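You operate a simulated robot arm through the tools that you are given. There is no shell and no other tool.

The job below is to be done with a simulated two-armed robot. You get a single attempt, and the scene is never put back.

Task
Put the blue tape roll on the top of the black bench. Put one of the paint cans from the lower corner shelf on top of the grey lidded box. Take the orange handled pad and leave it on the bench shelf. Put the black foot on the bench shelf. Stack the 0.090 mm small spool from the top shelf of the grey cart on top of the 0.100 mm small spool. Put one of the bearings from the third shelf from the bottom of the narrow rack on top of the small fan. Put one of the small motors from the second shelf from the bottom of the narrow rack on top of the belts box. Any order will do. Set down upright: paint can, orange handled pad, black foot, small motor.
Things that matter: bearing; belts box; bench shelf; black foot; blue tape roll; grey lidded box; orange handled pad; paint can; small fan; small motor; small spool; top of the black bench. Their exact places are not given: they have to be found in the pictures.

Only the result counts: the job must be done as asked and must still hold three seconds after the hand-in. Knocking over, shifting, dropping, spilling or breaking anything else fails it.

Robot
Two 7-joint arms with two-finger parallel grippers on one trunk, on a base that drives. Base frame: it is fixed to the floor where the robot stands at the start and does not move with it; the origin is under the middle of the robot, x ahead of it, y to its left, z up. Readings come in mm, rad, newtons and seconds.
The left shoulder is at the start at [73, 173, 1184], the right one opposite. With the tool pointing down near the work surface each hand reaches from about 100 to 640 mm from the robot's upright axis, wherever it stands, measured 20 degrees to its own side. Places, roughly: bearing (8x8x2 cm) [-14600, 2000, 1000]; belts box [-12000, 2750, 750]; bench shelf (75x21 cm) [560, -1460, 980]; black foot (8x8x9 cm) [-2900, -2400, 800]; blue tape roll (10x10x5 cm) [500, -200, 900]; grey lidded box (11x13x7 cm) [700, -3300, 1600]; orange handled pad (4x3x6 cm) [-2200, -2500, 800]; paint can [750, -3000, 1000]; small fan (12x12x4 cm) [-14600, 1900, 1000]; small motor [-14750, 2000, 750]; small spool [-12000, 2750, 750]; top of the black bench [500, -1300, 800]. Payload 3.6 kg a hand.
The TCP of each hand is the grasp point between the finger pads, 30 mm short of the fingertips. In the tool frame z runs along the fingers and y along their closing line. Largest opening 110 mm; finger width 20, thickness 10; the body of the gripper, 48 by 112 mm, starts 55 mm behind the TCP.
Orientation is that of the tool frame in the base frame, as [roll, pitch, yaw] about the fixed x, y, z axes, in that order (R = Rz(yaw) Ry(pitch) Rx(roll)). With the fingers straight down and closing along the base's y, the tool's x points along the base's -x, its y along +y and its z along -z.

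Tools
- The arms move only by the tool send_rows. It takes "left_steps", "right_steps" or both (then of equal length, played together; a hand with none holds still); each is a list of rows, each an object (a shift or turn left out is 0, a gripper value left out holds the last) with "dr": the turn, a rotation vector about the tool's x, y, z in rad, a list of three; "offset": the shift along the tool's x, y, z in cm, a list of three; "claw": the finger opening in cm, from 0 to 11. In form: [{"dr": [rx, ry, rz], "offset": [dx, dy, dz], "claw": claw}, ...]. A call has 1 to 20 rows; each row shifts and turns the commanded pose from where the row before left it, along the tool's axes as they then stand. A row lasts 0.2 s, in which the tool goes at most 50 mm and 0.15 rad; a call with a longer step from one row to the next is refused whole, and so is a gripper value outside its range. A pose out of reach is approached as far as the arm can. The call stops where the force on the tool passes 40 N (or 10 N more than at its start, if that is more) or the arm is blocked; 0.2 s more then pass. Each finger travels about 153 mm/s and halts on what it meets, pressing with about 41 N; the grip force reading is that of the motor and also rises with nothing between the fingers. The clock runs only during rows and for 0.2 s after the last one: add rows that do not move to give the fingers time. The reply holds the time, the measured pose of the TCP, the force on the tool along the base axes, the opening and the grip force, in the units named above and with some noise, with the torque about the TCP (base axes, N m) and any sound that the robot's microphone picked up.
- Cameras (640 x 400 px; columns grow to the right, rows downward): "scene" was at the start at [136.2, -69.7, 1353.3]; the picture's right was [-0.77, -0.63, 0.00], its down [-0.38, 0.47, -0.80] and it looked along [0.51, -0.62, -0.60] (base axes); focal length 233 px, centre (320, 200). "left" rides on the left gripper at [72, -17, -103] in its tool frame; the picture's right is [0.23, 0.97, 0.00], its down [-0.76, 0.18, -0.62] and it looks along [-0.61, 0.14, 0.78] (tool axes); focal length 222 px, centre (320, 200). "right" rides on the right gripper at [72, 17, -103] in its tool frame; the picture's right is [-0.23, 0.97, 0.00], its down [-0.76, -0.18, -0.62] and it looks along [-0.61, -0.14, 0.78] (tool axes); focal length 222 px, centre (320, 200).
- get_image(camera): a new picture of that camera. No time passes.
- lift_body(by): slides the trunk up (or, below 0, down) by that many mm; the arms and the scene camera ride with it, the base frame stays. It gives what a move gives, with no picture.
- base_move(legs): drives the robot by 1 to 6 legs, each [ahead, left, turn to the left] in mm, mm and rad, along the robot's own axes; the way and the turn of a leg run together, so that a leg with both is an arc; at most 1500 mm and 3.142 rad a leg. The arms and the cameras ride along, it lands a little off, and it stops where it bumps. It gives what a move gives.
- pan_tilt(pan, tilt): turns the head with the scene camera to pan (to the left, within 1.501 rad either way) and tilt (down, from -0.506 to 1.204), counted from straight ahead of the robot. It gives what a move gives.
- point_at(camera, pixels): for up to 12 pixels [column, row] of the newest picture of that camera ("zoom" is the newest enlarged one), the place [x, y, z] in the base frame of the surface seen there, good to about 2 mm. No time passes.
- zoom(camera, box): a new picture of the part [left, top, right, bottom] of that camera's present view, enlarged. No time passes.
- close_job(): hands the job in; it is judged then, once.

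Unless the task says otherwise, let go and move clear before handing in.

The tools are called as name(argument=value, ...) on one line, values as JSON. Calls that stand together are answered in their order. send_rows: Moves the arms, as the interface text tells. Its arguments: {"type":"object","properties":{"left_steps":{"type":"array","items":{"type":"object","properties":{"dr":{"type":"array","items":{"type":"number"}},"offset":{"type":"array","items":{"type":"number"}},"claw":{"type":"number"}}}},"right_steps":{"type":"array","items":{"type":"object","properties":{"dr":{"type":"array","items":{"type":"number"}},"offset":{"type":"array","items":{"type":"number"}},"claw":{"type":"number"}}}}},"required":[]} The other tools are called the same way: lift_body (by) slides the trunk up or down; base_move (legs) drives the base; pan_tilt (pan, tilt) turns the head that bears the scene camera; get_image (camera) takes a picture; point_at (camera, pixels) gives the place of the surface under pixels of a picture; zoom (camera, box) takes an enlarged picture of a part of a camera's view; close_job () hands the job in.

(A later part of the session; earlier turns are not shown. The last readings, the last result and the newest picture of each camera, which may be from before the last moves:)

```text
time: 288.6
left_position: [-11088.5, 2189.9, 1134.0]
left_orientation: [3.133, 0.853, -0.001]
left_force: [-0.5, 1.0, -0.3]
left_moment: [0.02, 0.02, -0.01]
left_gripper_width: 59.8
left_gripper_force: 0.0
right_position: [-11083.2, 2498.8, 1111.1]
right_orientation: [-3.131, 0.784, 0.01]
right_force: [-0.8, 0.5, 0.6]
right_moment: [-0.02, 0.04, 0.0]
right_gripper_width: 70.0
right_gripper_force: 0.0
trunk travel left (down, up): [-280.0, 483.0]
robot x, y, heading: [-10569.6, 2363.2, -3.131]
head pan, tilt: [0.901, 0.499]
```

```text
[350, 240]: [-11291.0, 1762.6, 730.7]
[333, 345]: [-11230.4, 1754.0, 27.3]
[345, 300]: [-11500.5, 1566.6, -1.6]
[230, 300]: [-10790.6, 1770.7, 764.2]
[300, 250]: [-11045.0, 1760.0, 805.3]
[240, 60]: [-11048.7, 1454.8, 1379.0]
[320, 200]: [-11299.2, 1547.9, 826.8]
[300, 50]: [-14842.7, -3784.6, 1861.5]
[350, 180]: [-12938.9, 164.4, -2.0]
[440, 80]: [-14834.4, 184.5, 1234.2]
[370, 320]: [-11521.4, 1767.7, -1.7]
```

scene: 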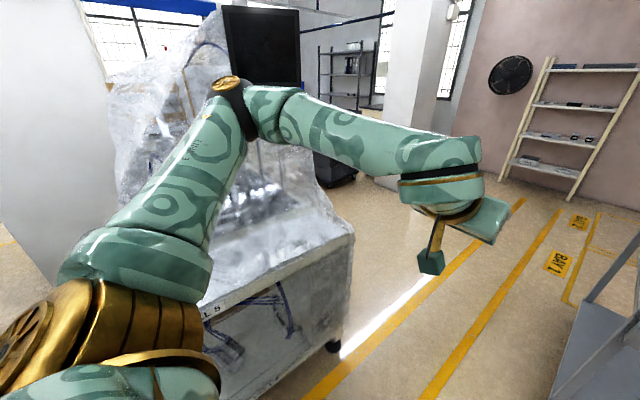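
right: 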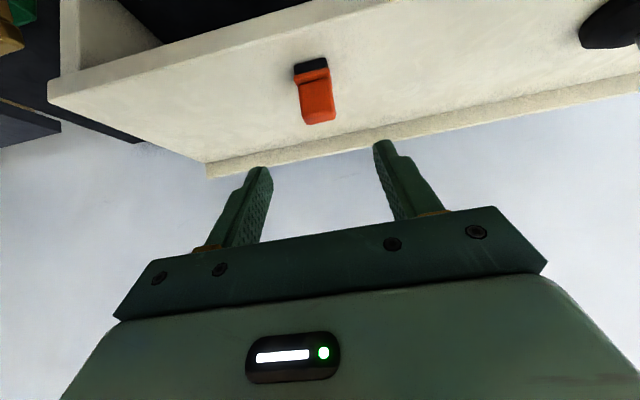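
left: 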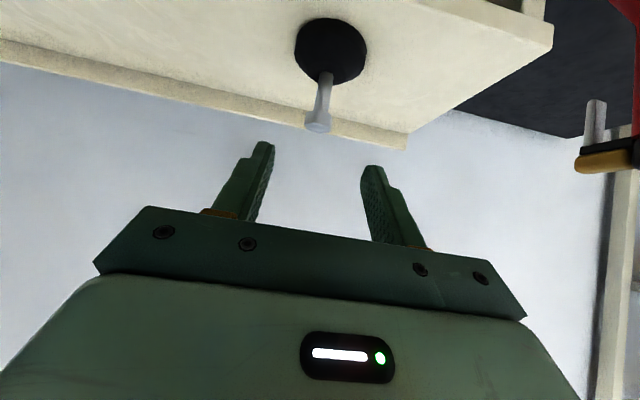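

The machine's edge is y≈1765 up to x≈−11295. I'll pass it at y≈2160 and only then go left.

base_move(legs=[[0, 190, 0], [1400, 0, 0], [0, 300, 0]])

base_move(legs=[[0, 0, -1.57]])

pan_tilt(pan=0.0, tilt=0.55)

get_image(camera="scene")

```text
time: 298.5
left_position: [-12509.9, 1700.4, 1134.5]
left_orientation: [3.136, 0.853, -0.009]
left_force: [0.2, -0.4, 0.7]
left_moment: [0.02, -0.01, -0.01]
left_gripper_width: 59.9
left_gripper_force: 0.1
right_position: [-12502.2, 2008.1, 1111.1]
right_orientation: [-3.132, 0.784, 0.006]
right_force: [-0.7, -0.7, 0.0]
right_moment: [-0.01, -0.02, -0.01]
right_gripper_width: 69.9
right_gripper_force: 0.1
trunk travel left (down, up): [-280.0, 483.0]
robot x, y, heading: [-11991.0, 1872.0, 3.137]
head pan, tilt: [0.901, 0.499]
```

```text
time: 302.8
left_position: [-12157.7, 2393.1, 1134.2]
left_orientation: [3.132, 0.855, -1.587]
left_force: [-0.5, 0.0, -0.9]
left_moment: [0.01, 0.01, 0.02]
left_gripper_width: 59.8
left_gripper_force: 0.1
right_position: [-11849.5, 2384.0, 1111.0]
right_orientation: [-3.131, 0.785, -1.572]
right_force: [0.5, 0.0, -0.2]
right_moment: [-0.02, -0.01, -0.02]
right_gripper_width: 69.8
right_gripper_force: 0.0
trunk travel left (down, up): [-280.0, 483.0]
robot x, y, heading: [-11990.3, 1873.6, 1.558]
head pan, tilt: [0.901, 0.499]
```

```text
time: 304.0
left_position: [-12157.8, 2391.4, 1134.6]
left_orientation: [3.132, 0.854, -1.585]
left_force: [0.1, 0.0, 0.5]
left_moment: [-0.02, 0.0, -0.02]
left_gripper_width: 59.9
left_gripper_force: 0.1
right_position: [-11849.9, 2383.8, 1110.5]
right_orientation: [-3.13, 0.784, -1.57]
right_force: [-0.2, -0.4, 0.4]
right_moment: [0.0, 0.0, 0.01]
right_gripper_width: 69.9
right_gripper_force: 0.1
trunk travel left (down, up): [-280.0, 483.0]
robot x, y, heading: [-11991.1, 1868.2, 1.559]
head pan, tilt: [0.0, 0.55]
```

```text
taken
```

scene: 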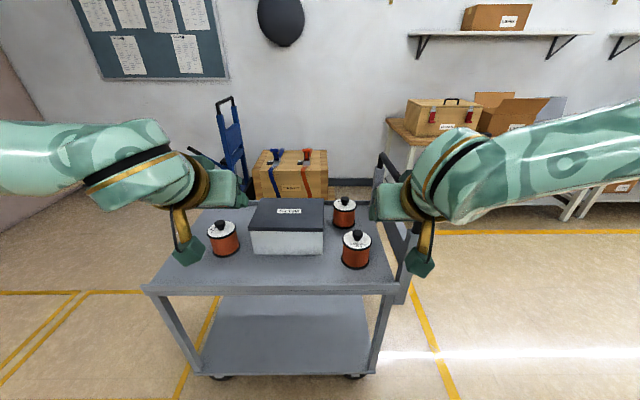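

A clear view of the cart: spools at (223,238), (356,250), (344,212) and the labelled box at (288,225). I'll zoom to read the labels.

zoom(camera="scene", box=[320, 185, 400, 275])

zoom(camera="scene", box=[195, 210, 255, 265])

zoom(camera="scene", box=[240, 190, 340, 265])

```text
4.44 times, centred on (360, 230) of scene
```

zoom: 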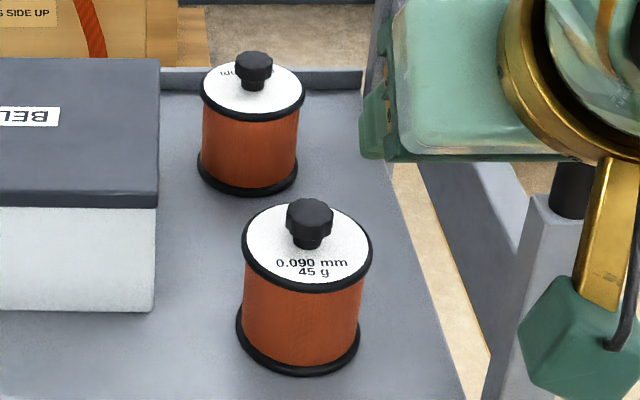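

```text
7.27 times, centred on (225, 238) of scene
```

zoom: 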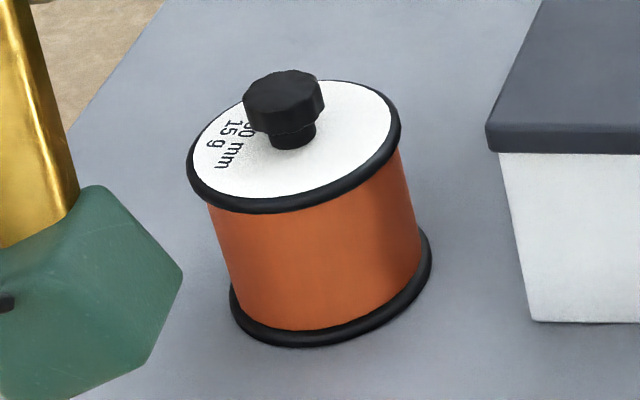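

```text
5.33 times, centred on (290, 228) of scene
```

zoom: 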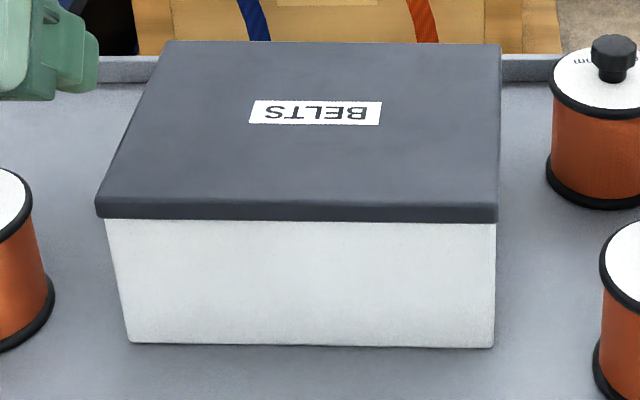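

The near-right spool (356,250) reads "0.090 mm". I need the labels of the other two, so I'll check the wrist cameras.

get_image(camera="left")

get_image(camera="right")

zoom(camera="scene", box=[330, 190, 360, 212])

```text
taken
```

left: 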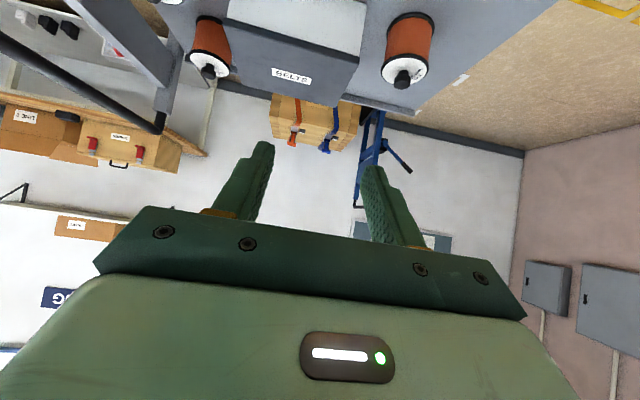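

```text
taken
```

right: 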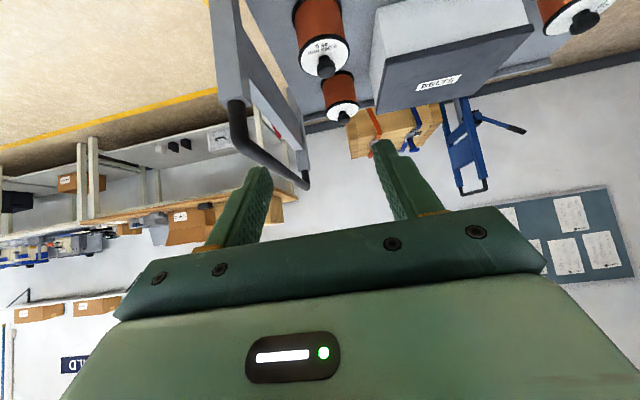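

```text
16.00 times, centred on (345, 201) of scene
```

zoom: 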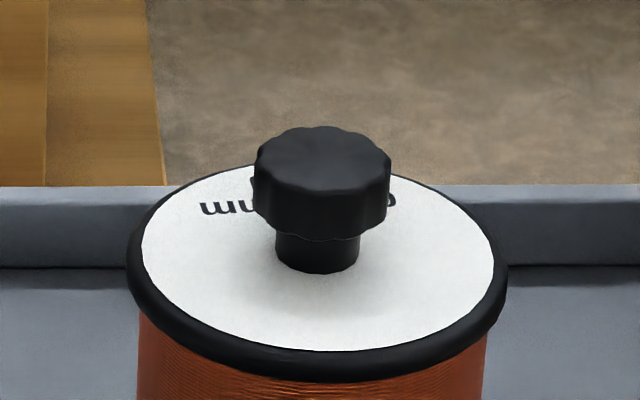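

zoom(camera="left", box=[375, 40, 435, 95])

zoom(camera="left", box=[180, 40, 240, 90])

zoom(camera="right", box=[320, 90, 365, 130])

zoom(camera="right", box=[540, 0, 610, 50])

```text
7.27 times, centred on (405, 68) of left
```

zoom: 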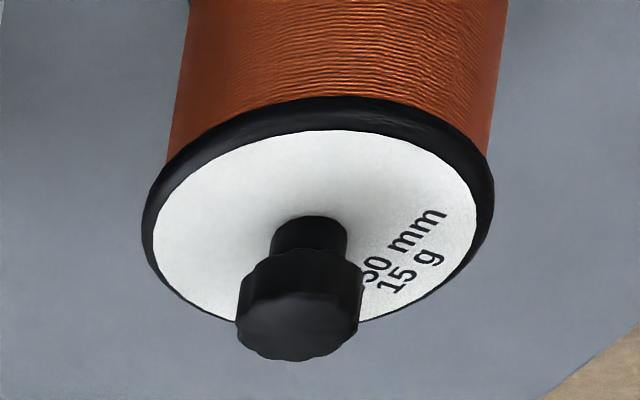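

```text
8.00 times, centred on (210, 65) of left
```

zoom: 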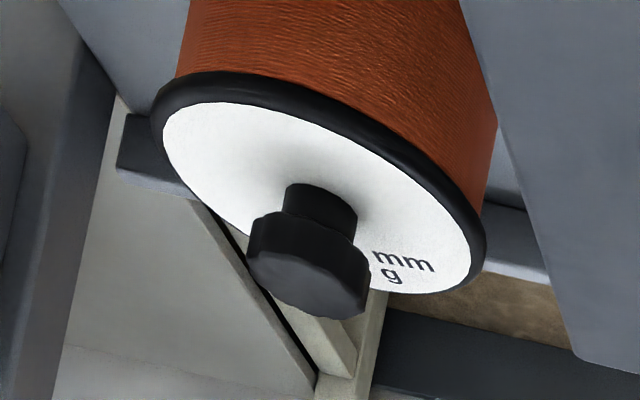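

```text
10.00 times, centred on (342, 110) of right
```

zoom: 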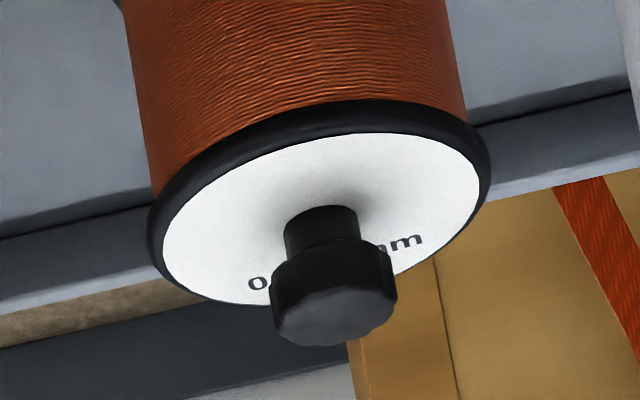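

```text
8.00 times, centred on (575, 25) of right
```

zoom: 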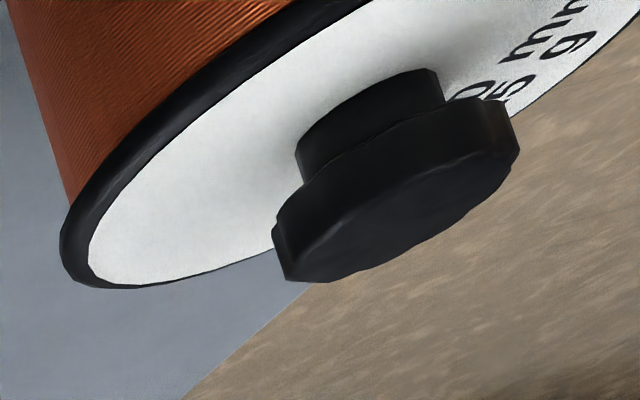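

The left one ends in "…50/60 mm, 15 g"; the back one starts with "0". I'll raise the trunk to look down past the knobs.

lift_body(by=400)

pan_tilt(pan=-0.1, tilt=0.85)

get_image(camera="scene")

```text
time: 307.8
left_position: [-12158.0, 2391.5, 1533.0]
left_orientation: [3.133, 0.854, -1.589]
left_force: [-1.0, 0.8, 0.4]
left_moment: [-0.01, -0.02, 0.02]
left_gripper_width: 59.9
left_gripper_force: 0.0
right_position: [-11850.3, 2382.9, 1510.5]
right_orientation: [-3.132, 0.784, -1.57]
right_force: [-0.2, -0.5, 0.5]
right_moment: [0.02, 0.01, 0.04]
right_gripper_width: 69.9
right_gripper_force: 0.1
trunk travel left (down, up): [-680.0, 83.0]
robot x, y, heading: [-11990.3, 1870.8, 1.559]
head pan, tilt: [0.0, 0.55]
```

```text
time: 308.6
left_position: [-12158.9, 2392.3, 1534.4]
left_orientation: [3.134, 0.856, -1.586]
left_force: [0.6, 0.4, 0.4]
left_moment: [-0.01, -0.01, 0.03]
left_gripper_width: 60.2
left_gripper_force: 0.0
right_position: [-11850.7, 2383.2, 1511.4]
right_orientation: [-3.13, 0.784, -1.571]
right_force: [-0.5, 0.5, -0.7]
right_moment: [0.0, 0.02, -0.01]
right_gripper_width: 70.3
right_gripper_force: 0.0
trunk travel left (down, up): [-680.0, 83.0]
robot x, y, heading: [-11990.5, 1868.1, 1.559]
head pan, tilt: [-0.099, 0.85]
```

```text
taken
```

scene: 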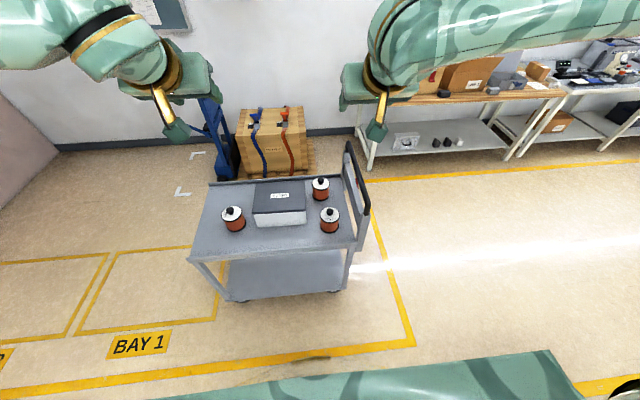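

zoom(camera="scene", box=[310, 172, 332, 190])

zoom(camera="scene", box=[220, 202, 248, 222])

zoom(camera="scene", box=[180, 170, 370, 290])

```text
16.00 times, centred on (321, 181) of scene
```

zoom: 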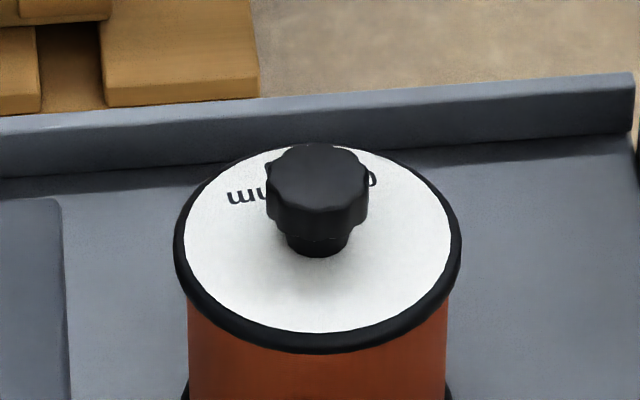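

```text
16.00 times, centred on (234, 212) of scene
```

zoom: 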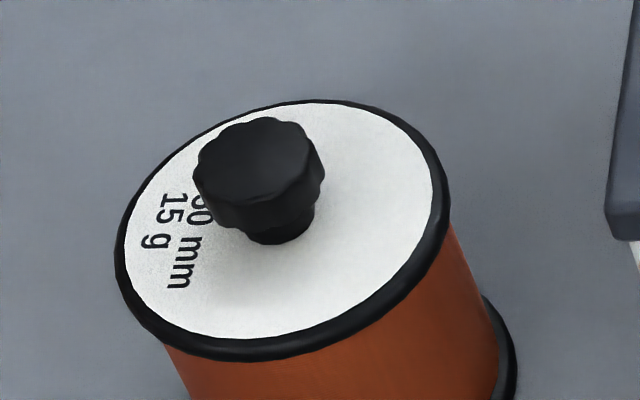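

```text
3.33 times, centred on (275, 230) of scene
```

zoom: 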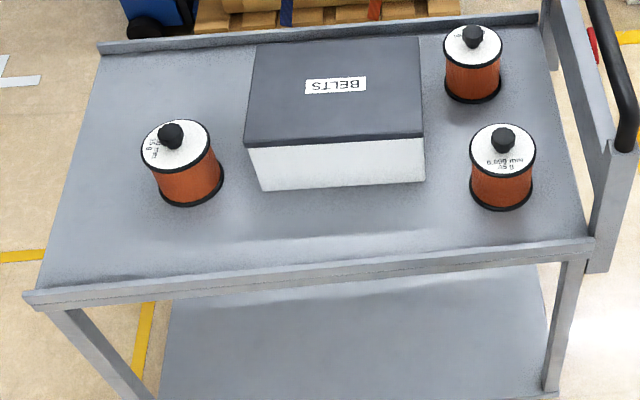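

I still can't read them. I'll drive 380 mm closer with the trunk high and look down more steeply.

base_move(legs=[[380, 0, 0.012]])

pan_tilt(pan=0.0, tilt=1.1)

get_image(camera="scene")

```text
time: 311.0
left_position: [-12164.4, 2764.7, 1535.0]
left_orientation: [3.132, 0.854, -1.571]
left_force: [0.6, -0.1, -0.2]
left_moment: [-0.02, -0.01, -0.04]
left_gripper_width: 60.1
left_gripper_force: 0.0
right_position: [-11854.9, 2760.5, 1511.2]
right_orientation: [-3.131, 0.785, -1.559]
right_force: [-0.2, 0.0, 1.1]
right_moment: [0.03, -0.01, -0.01]
right_gripper_width: 69.8
right_gripper_force: 0.0
trunk travel left (down, up): [-680.0, 83.0]
robot x, y, heading: [-11987.7, 2253.3, 1.575]
head pan, tilt: [-0.099, 0.85]
```

```text
time: 311.8
left_position: [-12162.9, 2766.9, 1534.0]
left_orientation: [3.132, 0.853, -1.573]
left_force: [0.0, -0.3, -0.5]
left_moment: [-0.02, 0.01, 0.0]
left_gripper_width: 60.1
left_gripper_force: 0.0
right_position: [-11854.7, 2762.7, 1511.5]
right_orientation: [-3.131, 0.783, -1.56]
right_force: [0.1, 0.4, 0.6]
right_moment: [0.04, -0.02, 0.01]
right_gripper_width: 70.1
right_gripper_force: 0.1
trunk travel left (down, up): [-680.0, 83.0]
robot x, y, heading: [-11989.0, 2249.8, 1.577]
head pan, tilt: [0.0, 1.1]
```

```text
taken
```

scene: 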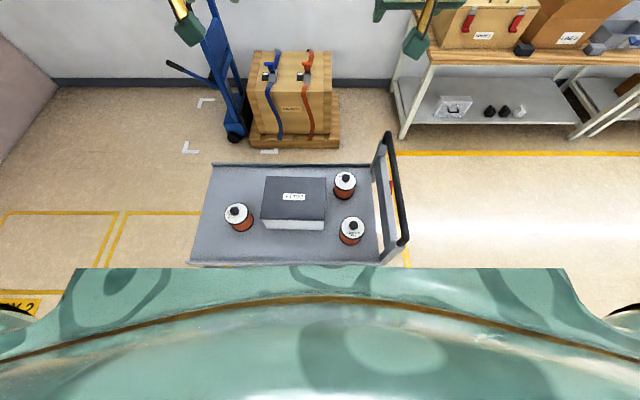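

zoom(camera="scene", box=[330, 168, 362, 192])

zoom(camera="scene", box=[222, 200, 254, 224])

get_image(camera="left")

get_image(camera="right")

```text
16.00 times, centred on (346, 180) of scene
```

zoom: 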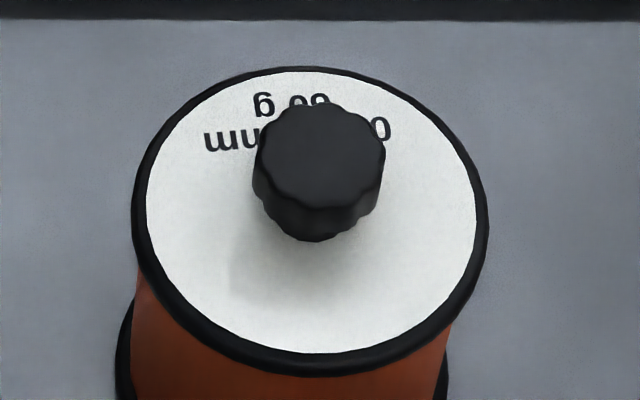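

```text
16.00 times, centred on (238, 212) of scene
```

zoom: 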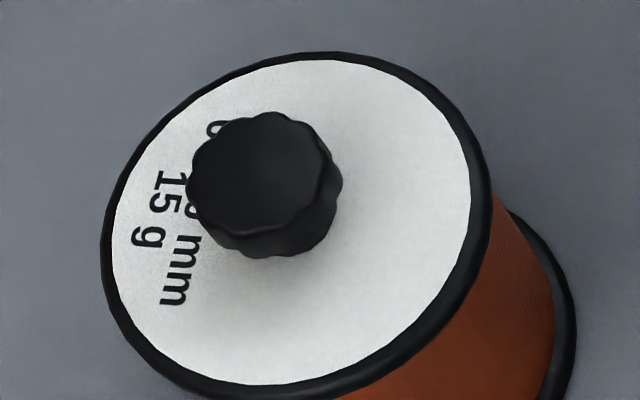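

```text
taken
```

left: 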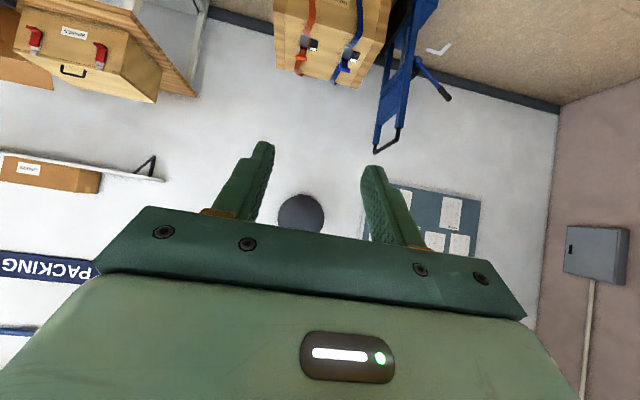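

```text
taken
```

right: 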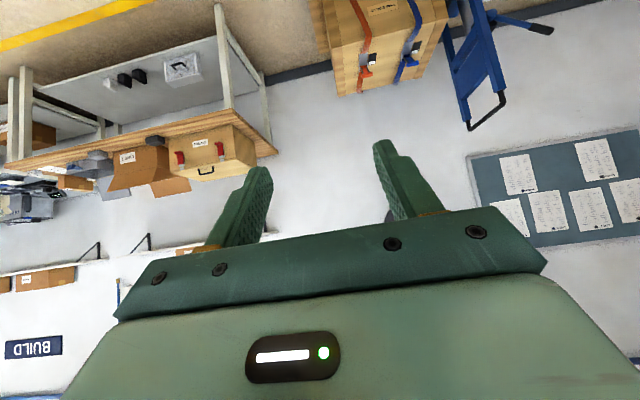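

The back spool reads "0.… mm, 60 g", the left one "0.…0 mm, 15 g", so the back one is probably 0.100; I'll confirm it later. The spool stack is best done last, so I'll go to the narrow rack now.

base_move(legs=[[-400, 0, 0], [0, 0, 1.56]])

lift_body(by=-400)

base_move(legs=[[1400, 0, 0]])

pan_tilt(pan=0.0, tilt=0.4)

get_image(camera="scene")

```text
time: 318.0
left_position: [-12508.9, 1683.4, 1533.6]
left_orientation: [3.131, 0.855, -0.022]
left_force: [0.6, -0.5, -0.6]
left_moment: [0.0, 0.0, -0.02]
left_gripper_width: 60.1
left_gripper_force: 0.0
right_position: [-12499.5, 1993.5, 1511.0]
right_orientation: [-3.132, 0.783, -0.009]
right_force: [-0.7, -0.3, 0.2]
right_moment: [-0.01, -0.02, 0.0]
right_gripper_width: 70.0
right_gripper_force: 0.0
trunk travel left (down, up): [-680.0, 83.0]
robot x, y, heading: [-11988.3, 1845.7, 3.126]
head pan, tilt: [0.0, 1.1]
```

```text
time: 321.9
left_position: [-12510.1, 1683.4, 1134.4]
left_orientation: [3.133, 0.855, -0.023]
left_force: [0.1, 0.1, 0.5]
left_moment: [0.0, 0.03, 0.0]
left_gripper_width: 60.1
left_gripper_force: 0.1
right_position: [-12499.0, 1992.4, 1110.4]
right_orientation: [-3.132, 0.785, -0.006]
right_force: [-0.6, 0.1, 1.3]
right_moment: [0.0, -0.02, 0.02]
right_gripper_width: 70.1
right_gripper_force: 0.0
trunk travel left (down, up): [-280.0, 483.0]
robot x, y, heading: [-11985.8, 1852.6, 3.12]
head pan, tilt: [0.0, 1.1]
```

```text
time: 328.8
left_position: [-13908.6, 1702.9, 1133.8]
left_orientation: [3.132, 0.852, -0.02]
left_force: [-0.4, -0.1, 0.3]
left_moment: [-0.02, -0.04, 0.04]
left_gripper_width: 60.0
left_gripper_force: 0.1
right_position: [-13899.5, 2012.2, 1110.1]
right_orientation: [-3.132, 0.783, -0.004]
right_force: [-0.6, 0.8, -0.7]
right_moment: [0.0, 0.0, 0.01]
right_gripper_width: 69.8
right_gripper_force: 0.0
trunk travel left (down, up): [-280.0, 483.0]
robot x, y, heading: [-13389.1, 1868.9, 3.125]
head pan, tilt: [0.0, 1.1]
```

```text
time: 329.9
left_position: [-13908.6, 1702.8, 1134.9]
left_orientation: [3.132, 0.854, -0.02]
left_force: [0.2, 0.0, -0.7]
left_moment: [0.02, 0.01, -0.01]
left_gripper_width: 60.1
left_gripper_force: 0.0
right_position: [-13899.2, 2011.3, 1111.0]
right_orientation: [-3.132, 0.785, -0.005]
right_force: [0.6, 0.1, 0.2]
right_moment: [0.01, 0.01, 0.0]
right_gripper_width: 70.0
right_gripper_force: 0.1
trunk travel left (down, up): [-280.0, 483.0]
robot x, y, heading: [-13387.7, 1864.7, 3.128]
head pan, tilt: [0.0, 0.4]
```

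```text
taken
```

scene: 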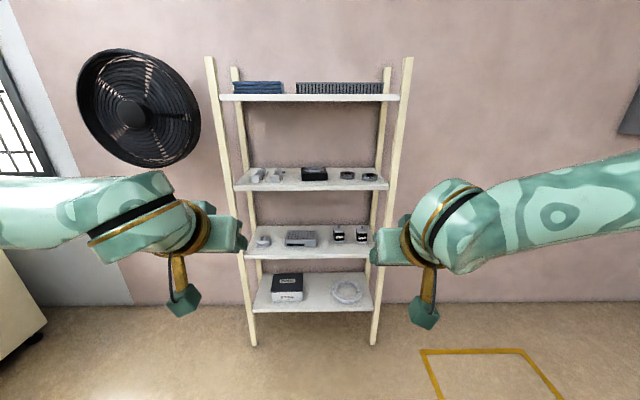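

The rack's 3rd shelf shows the small fan at (314,173) and bearings at (347,176), (370,176); the 2nd shelf shows motors at (339,235), (362,235). I'll zoom and measure.

zoom(camera="scene", box=[230, 155, 400, 260])

point_at(camera="zoom", pixels=[[315, 60], [315, 78], [440, 72], [527, 72], [440, 82], [405, 300], [490, 300], [405, 320], [300, 105], [300, 110], [300, 375], [90, 60]])

point_at(camera="scene", pixels=[[212, 100], [246, 320], [405, 100], [375, 320], [310, 98], [320, 189], [320, 258], [320, 310], [240, 150], [385, 150]])

```text
3.76 times, centred on (315, 208) of scene
```

zoom: 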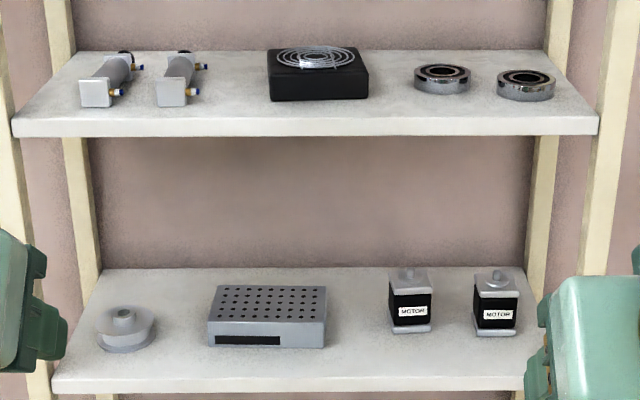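

```text
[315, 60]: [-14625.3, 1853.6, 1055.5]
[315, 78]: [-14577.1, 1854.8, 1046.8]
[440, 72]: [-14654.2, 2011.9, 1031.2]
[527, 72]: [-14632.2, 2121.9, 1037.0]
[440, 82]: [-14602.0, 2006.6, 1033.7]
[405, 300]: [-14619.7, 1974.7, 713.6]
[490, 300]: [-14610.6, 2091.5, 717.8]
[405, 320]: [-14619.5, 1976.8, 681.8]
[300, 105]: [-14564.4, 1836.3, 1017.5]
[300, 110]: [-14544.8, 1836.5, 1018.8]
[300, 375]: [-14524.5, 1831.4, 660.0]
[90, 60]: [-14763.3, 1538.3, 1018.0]
```

```text
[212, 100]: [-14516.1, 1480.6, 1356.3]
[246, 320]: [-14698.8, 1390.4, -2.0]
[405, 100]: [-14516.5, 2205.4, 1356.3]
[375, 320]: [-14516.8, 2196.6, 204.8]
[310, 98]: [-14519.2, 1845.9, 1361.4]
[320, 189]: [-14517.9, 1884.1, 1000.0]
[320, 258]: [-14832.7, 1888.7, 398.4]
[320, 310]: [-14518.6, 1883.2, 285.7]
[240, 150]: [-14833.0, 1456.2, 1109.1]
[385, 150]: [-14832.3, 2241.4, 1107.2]
```

I'll use the right hand for the nearer bearing (−14630,2010). First I'll tuck the left hand back to vertical and close so it can't touch the rack.

send_rows(left_steps=[{"dr": [0, 0.14, 0]}, {"dr": [0, 0.14, 0]}, {"dr": [0, 0.14, 0]}, {"dr": [0, 0.14, 0]}, {"dr": [0, 0.14, 0]}, {"dr": [0, 0.14, 0]}, {"offset": [4, 0, 0]}, {"offset": [4, 0, 0]}, {"offset": [4, 0, 0]}, {"offset": [4, 0, 0]}, {}])

get_image(camera="right")

```text
time: 332.3
left_position: [-13748.1, 1700.3, 1131.3]
left_orientation: [3.138, 0.013, -0.014]
left_force: [-0.4, 0.6, 0.5]
left_moment: [0.02, 0.03, 0.02]
left_gripper_width: 59.9
left_gripper_force: 0.0
right_position: [-13899.9, 2010.7, 1110.7]
right_orientation: [-3.131, 0.784, -0.005]
right_force: [0.4, -0.4, -0.6]
right_moment: [0.02, 0.0, -0.03]
right_gripper_width: 69.8
right_gripper_force: 0.0
trunk travel left (down, up): [-280.0, 483.0]
robot x, y, heading: [-13386.3, 1866.2, 3.129]
head pan, tilt: [0.0, 0.4]
```

```text
taken
```

right: 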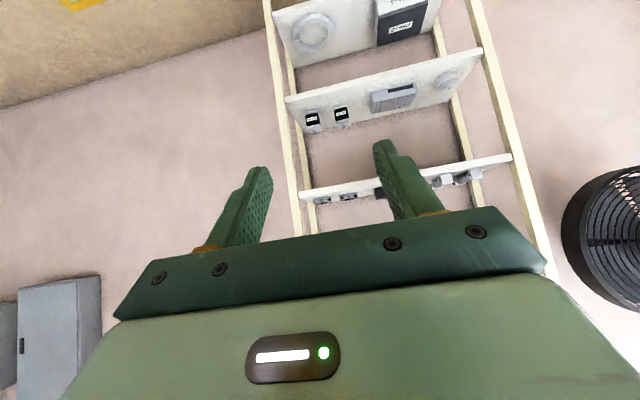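

I'll drive 480 mm ahead so the right hand is just in front of the rack, and measure.

base_move(legs=[[480, 0, 0.012]])

pan_tilt(pan=0.0, tilt=0.45)

get_image(camera="scene")

get_image(camera="right")

```text
time: 335.2
left_position: [-14228.8, 1696.7, 1131.4]
left_orientation: [3.136, 0.014, 0.003]
left_force: [0.3, -0.4, 0.4]
left_moment: [0.0, -0.01, 0.01]
left_gripper_width: 59.9
left_gripper_force: 0.0
right_position: [-14383.8, 2005.0, 1109.5]
right_orientation: [-3.132, 0.784, 0.01]
right_force: [-0.8, 0.2, -0.1]
right_moment: [0.02, -0.01, -0.03]
right_gripper_width: 69.6
right_gripper_force: 0.2
trunk travel left (down, up): [-280.0, 483.0]
robot x, y, heading: [-13867.4, 1872.2, -3.137]
head pan, tilt: [0.0, 0.4]
```

```text
time: 335.8
left_position: [-14227.6, 1699.3, 1132.5]
left_orientation: [3.136, 0.015, 0.004]
left_force: [0.5, 0.2, -0.2]
left_moment: [-0.02, -0.04, 0.0]
left_gripper_width: 60.0
left_gripper_force: 0.0
right_position: [-14383.3, 2005.8, 1110.3]
right_orientation: [-3.132, 0.783, 0.011]
right_force: [-0.6, 0.3, -0.4]
right_moment: [-0.02, -0.04, 0.02]
right_gripper_width: 69.9
right_gripper_force: 0.0
trunk travel left (down, up): [-280.0, 483.0]
robot x, y, heading: [-13870.9, 1871.0, -3.137]
head pan, tilt: [0.0, 0.45]
```

```text
taken
```

scene: 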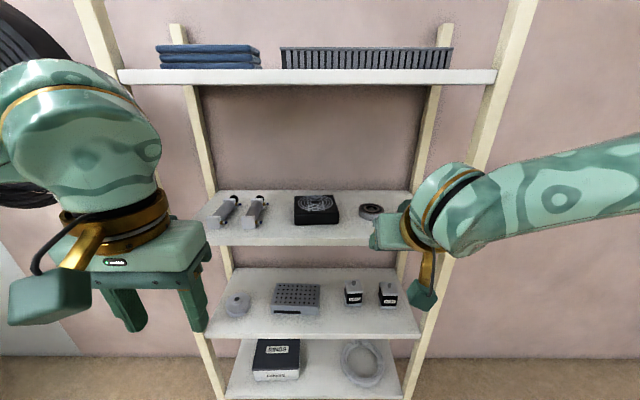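

```text
taken
```

right: 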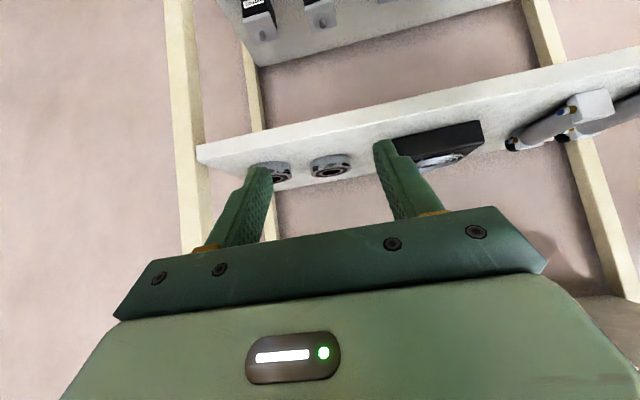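

The bearing is at (330,165) in the right view and (371,212) in the scene view. I'll zoom and measure both it and the fan.

zoom(camera="scene", box=[280, 180, 400, 250])

point_at(camera="zoom", pixels=[[85, 85], [305, 85], [190, 130], [200, 90], [230, 165], [80, 165], [310, 160], [490, 150], [430, 170], [480, 185], [450, 205], [545, 165]])

zoom(camera="right", box=[250, 110, 500, 230])

point_at(camera="zoom", pixels=[[150, 140], [210, 115], [260, 130], [205, 165], [205, 145], [60, 170], [390, 60], [590, 40], [590, 70], [480, 120], [440, 100], [155, 125]])

```text
5.33 times, centred on (340, 215) of scene
```

zoom: 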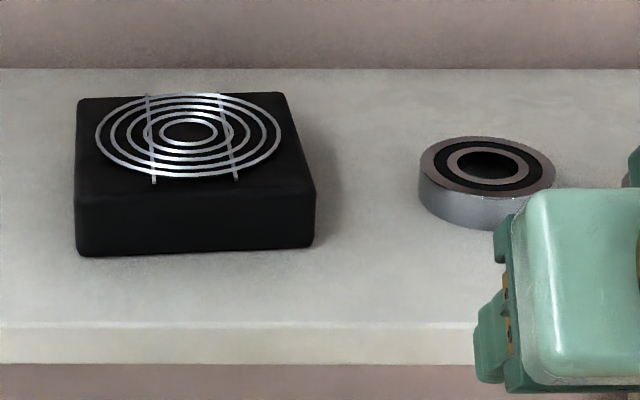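

```text
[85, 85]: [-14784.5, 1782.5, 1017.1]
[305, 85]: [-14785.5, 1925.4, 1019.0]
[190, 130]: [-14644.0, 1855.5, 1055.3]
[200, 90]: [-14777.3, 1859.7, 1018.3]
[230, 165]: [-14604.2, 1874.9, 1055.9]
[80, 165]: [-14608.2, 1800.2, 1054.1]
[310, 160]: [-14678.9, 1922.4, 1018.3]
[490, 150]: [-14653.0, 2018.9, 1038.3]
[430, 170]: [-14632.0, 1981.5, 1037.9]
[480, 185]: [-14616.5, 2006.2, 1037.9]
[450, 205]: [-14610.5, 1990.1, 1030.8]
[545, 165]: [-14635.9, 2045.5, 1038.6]
```

```text
2.56 times, centred on (375, 170) of right
```

zoom: 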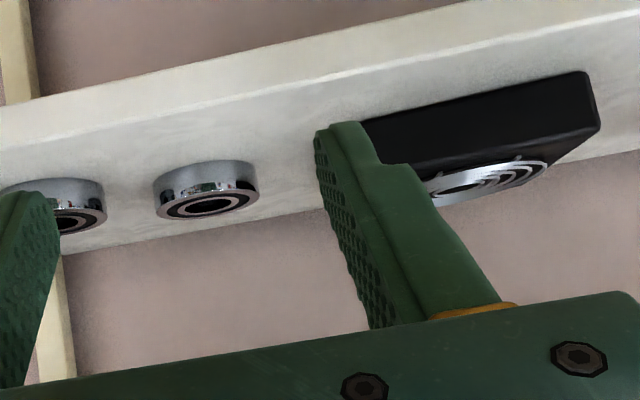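

```text
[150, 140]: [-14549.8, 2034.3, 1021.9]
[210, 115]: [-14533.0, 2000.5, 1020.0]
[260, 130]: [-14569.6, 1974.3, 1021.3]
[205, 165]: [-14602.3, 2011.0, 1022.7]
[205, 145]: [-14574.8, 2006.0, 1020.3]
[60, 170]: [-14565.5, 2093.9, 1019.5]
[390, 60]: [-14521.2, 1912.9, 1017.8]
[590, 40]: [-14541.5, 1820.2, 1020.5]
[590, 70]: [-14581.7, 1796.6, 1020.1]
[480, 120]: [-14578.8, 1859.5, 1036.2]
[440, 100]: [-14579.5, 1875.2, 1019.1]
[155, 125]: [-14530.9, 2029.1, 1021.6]
```

Bearing 1: centre about (−14640,2013), z 1018–1038. Fan: centre about (−14639,1857), top ~1056. I'll drive 160 mm nearer with the right hand above the shelf objects, opened to 95 mm.

base_move(legs=[[160, 0, -0.004]])

send_rows(right_steps=[{"claw": 9.6}, {}, {}])

get_image(camera="right")

get_image(camera="scene")

```text
time: 337.2
left_position: [-14389.2, 1700.0, 1130.2]
left_orientation: [3.136, 0.014, -0.002]
left_force: [-0.4, 0.9, 0.3]
left_moment: [0.02, -0.04, -0.01]
left_gripper_width: 60.2
left_gripper_force: 0.2
right_position: [-14543.9, 2007.5, 1110.1]
right_orientation: [-3.132, 0.782, 0.007]
right_force: [-0.3, 0.3, 0.4]
right_moment: [-0.01, -0.01, 0.01]
right_gripper_width: 70.1
right_gripper_force: 0.1
trunk travel left (down, up): [-280.0, 483.0]
robot x, y, heading: [-14025.1, 1873.1, 3.144]
head pan, tilt: [0.0, 0.45]
```

```text
time: 338.0
left_position: [-14387.3, 1699.0, 1133.0]
left_orientation: [3.136, 0.015, -0.002]
left_force: [-0.2, 0.1, 0.2]
left_moment: [0.01, 0.02, -0.01]
left_gripper_width: 60.2
left_gripper_force: 0.1
right_position: [-14541.9, 2007.2, 1111.3]
right_orientation: [-3.132, 0.784, 0.006]
right_force: [-0.5, 0.4, -0.8]
right_moment: [-0.02, -0.06, -0.02]
right_gripper_width: 95.9
right_gripper_force: 0.1
trunk travel left (down, up): [-280.0, 483.0]
robot x, y, heading: [-14032.0, 1869.3, 3.138]
head pan, tilt: [0.0, 0.45]
```

```text
taken
```

right: 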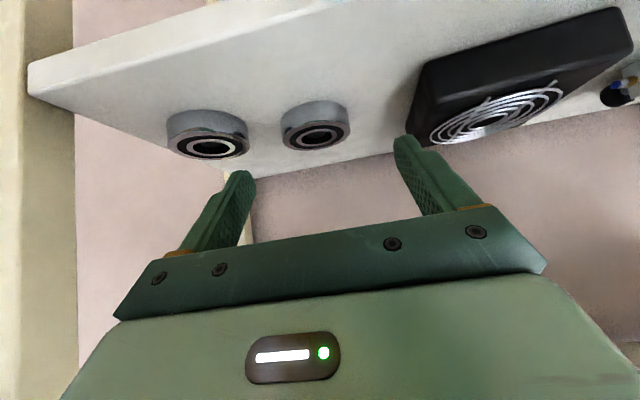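

```text
taken
```

scene: 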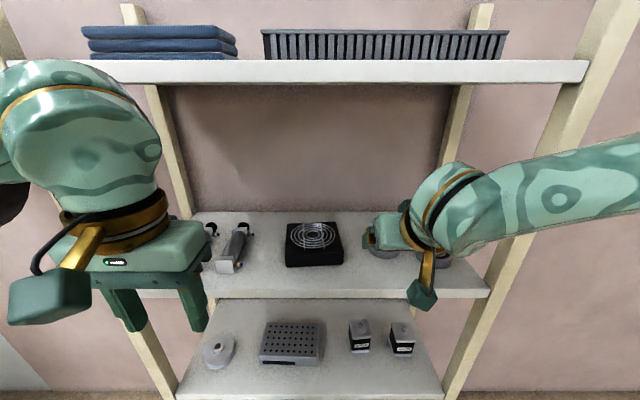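

zoom(camera="right", box=[150, 70, 450, 190])

point_at(camera="zoom", pixels=[[285, 120], [355, 95], [425, 120], [290, 95], [415, 90], [355, 165], [355, 70], [150, 170], [200, 120], [410, 140], [300, 150], [350, 120]])

```text
2.13 times, centred on (300, 130) of right
```

zoom: 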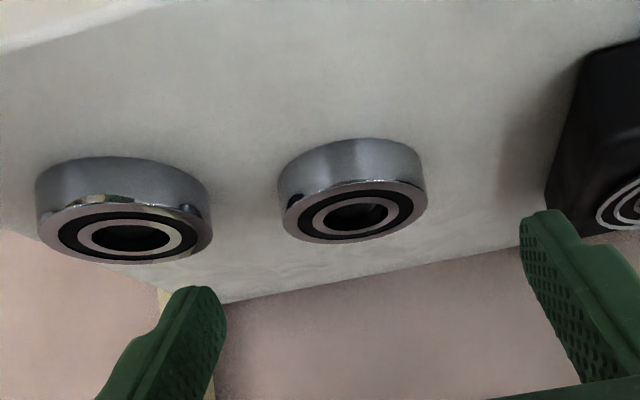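

```text
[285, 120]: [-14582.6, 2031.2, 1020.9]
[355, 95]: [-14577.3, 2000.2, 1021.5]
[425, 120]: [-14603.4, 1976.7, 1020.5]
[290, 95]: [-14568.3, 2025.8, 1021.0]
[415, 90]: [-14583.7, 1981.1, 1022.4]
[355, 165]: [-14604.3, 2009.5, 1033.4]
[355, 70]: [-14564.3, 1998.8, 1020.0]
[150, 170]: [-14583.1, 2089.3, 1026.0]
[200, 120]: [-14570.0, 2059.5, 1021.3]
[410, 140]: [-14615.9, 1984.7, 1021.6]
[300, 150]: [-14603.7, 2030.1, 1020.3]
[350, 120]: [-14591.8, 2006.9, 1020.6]
```

point_at(camera="zoom", pixels=[[286, 220], [422, 205], [355, 186], [345, 240], [310, 237], [390, 228], [300, 205], [410, 190]])

```text
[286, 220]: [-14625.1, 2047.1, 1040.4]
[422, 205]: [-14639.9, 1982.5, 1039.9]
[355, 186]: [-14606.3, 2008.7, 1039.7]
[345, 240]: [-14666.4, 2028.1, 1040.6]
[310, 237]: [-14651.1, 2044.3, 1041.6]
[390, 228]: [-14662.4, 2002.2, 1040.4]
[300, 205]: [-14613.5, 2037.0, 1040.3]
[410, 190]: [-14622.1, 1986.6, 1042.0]
```

Centre refined: (−14636,2015), top 1040. I'll align sideways, then go in along the tool axis to z≈1050.

send_rows(right_steps=[{"offset": [-1.5, -0.85, 0]}, {"offset": [0, 0, 2.5]}, {"offset": [0, 0, 2.5]}, {"offset": [0, 0, 2.5]}, {}, {}])

get_image(camera="right")

```text
time: 339.4
left_position: [-14387.6, 1700.4, 1132.4]
left_orientation: [3.137, 0.014, -0.001]
left_force: [-0.4, 0.0, -0.5]
left_moment: [0.0, 0.0, 0.04]
left_gripper_width: 60.0
left_gripper_force: 0.0
right_position: [-14606.0, 2015.9, 1067.6]
right_orientation: [-3.131, 0.785, 0.007]
right_force: [0.4, 0.1, 1.0]
right_moment: [-0.04, 0.04, 0.0]
right_gripper_width: 96.2
right_gripper_force: 0.0
trunk travel left (down, up): [-280.0, 483.0]
robot x, y, heading: [-14028.6, 1873.2, 3.14]
head pan, tilt: [0.0, 0.45]
```

```text
taken
```

right: 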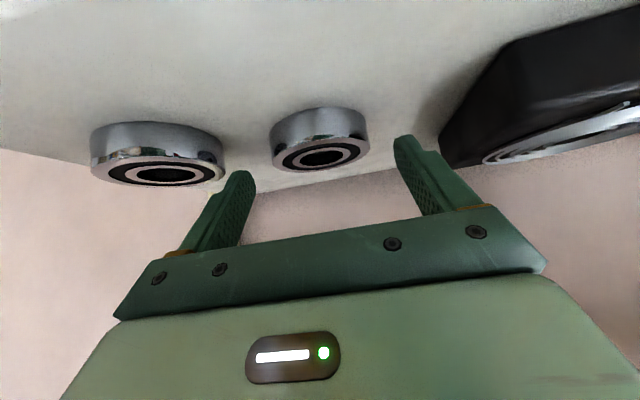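

send_rows(right_steps=[{"offset": [0, 0.05, 1.2]}, {"offset": [0, 0.05, 1.2]}, {}, {}])

get_image(camera="right")

zoom(camera="scene", box=[280, 190, 460, 310])

```text
time: 340.4
left_position: [-14389.1, 1700.3, 1131.1]
left_orientation: [3.135, 0.014, 0.0]
left_force: [-0.1, -0.3, -0.7]
left_moment: [0.01, 0.01, 0.02]
left_gripper_width: 59.8
left_gripper_force: 0.1
right_position: [-14623.6, 2014.5, 1049.8]
right_orientation: [-3.131, 0.783, 0.008]
right_force: [0.4, 0.3, 0.3]
right_moment: [-0.01, -0.01, 0.0]
right_gripper_width: 96.1
right_gripper_force: 0.1
trunk travel left (down, up): [-280.0, 483.0]
robot x, y, heading: [-14028.8, 1872.7, 3.142]
head pan, tilt: [0.0, 0.45]
```

```text
taken
```

right: 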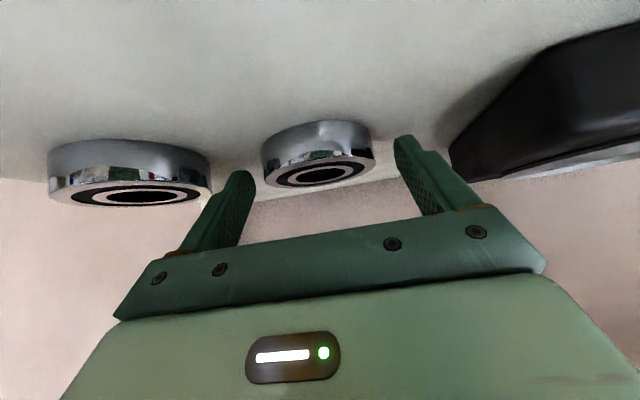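

```text
3.33 times, centred on (370, 250) of scene
```

zoom: 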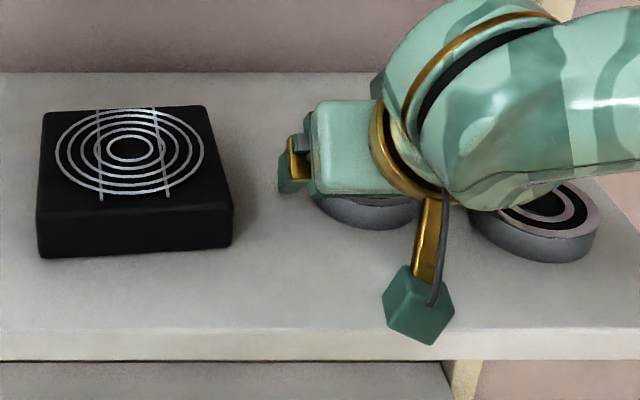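

The bearing is between the finger tips. I'll close.

send_rows(right_steps=[{"claw": 8.5}, {"claw": 7.5}, {"claw": 6}, {"claw": 6}, {}])

get_image(camera="right")

```text
time: 341.6
left_position: [-14387.6, 1699.0, 1132.1]
left_orientation: [3.137, 0.016, 0.001]
left_force: [-0.5, -1.0, 0.1]
left_moment: [-0.01, 0.01, -0.01]
left_gripper_width: 59.9
left_gripper_force: 0.0
right_position: [-14623.4, 2013.9, 1051.5]
right_orientation: [-3.131, 0.783, 0.008]
right_force: [-0.1, -0.6, 0.0]
right_moment: [-0.07, -0.03, -0.02]
right_gripper_width: 69.4
right_gripper_force: 40.6
trunk travel left (down, up): [-280.0, 483.0]
robot x, y, heading: [-14027.8, 1870.2, 3.141]
head pan, tilt: [0.0, 0.45]
```

```text
taken
```

right: 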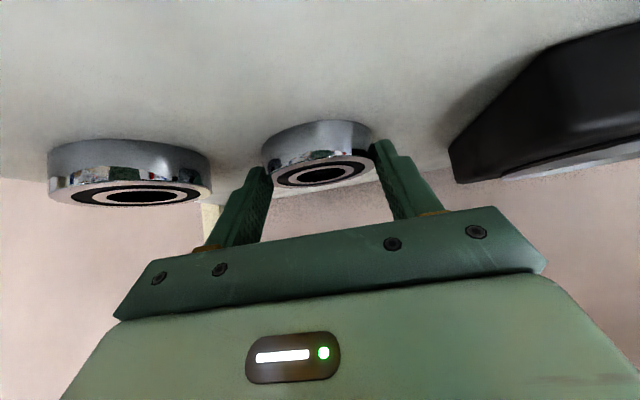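

Gripped at 69.4 mm. I'll lift 50 mm and check that it holds level.

send_rows(right_steps=[{"offset": [-0.7, 0, -0.7]}, {"offset": [-1.4, 0, -1.4]}, {"offset": [-1.6, 0, -1.6]}, {}, {}])

get_image(camera="right")

zoom(camera="scene", box=[280, 170, 460, 290])

```text
time: 342.8
left_position: [-14388.1, 1699.4, 1132.3]
left_orientation: [3.136, 0.014, 0.0]
left_force: [0.3, 0.4, 0.0]
left_moment: [0.02, -0.02, -0.03]
left_gripper_width: 60.1
left_gripper_force: 0.0
right_position: [-14623.2, 2015.5, 1103.1]
right_orientation: [-3.132, 0.783, 0.008]
right_force: [0.1, 0.6, -2.2]
right_moment: [0.04, -0.03, 0.01]
right_gripper_width: 69.4
right_gripper_force: 40.4
trunk travel left (down, up): [-280.0, 483.0]
robot x, y, heading: [-14028.3, 1870.8, 3.143]
head pan, tilt: [0.0, 0.45]
```

```text
taken
```

right: 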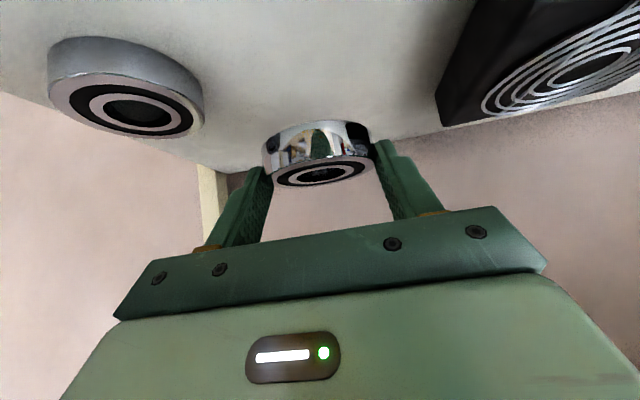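

```text
3.33 times, centred on (370, 230) of scene
```

zoom: 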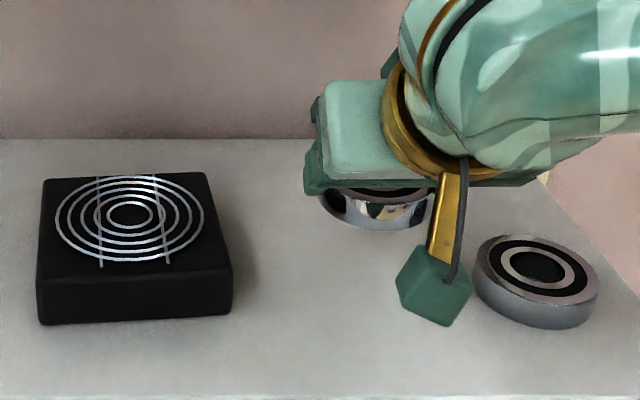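

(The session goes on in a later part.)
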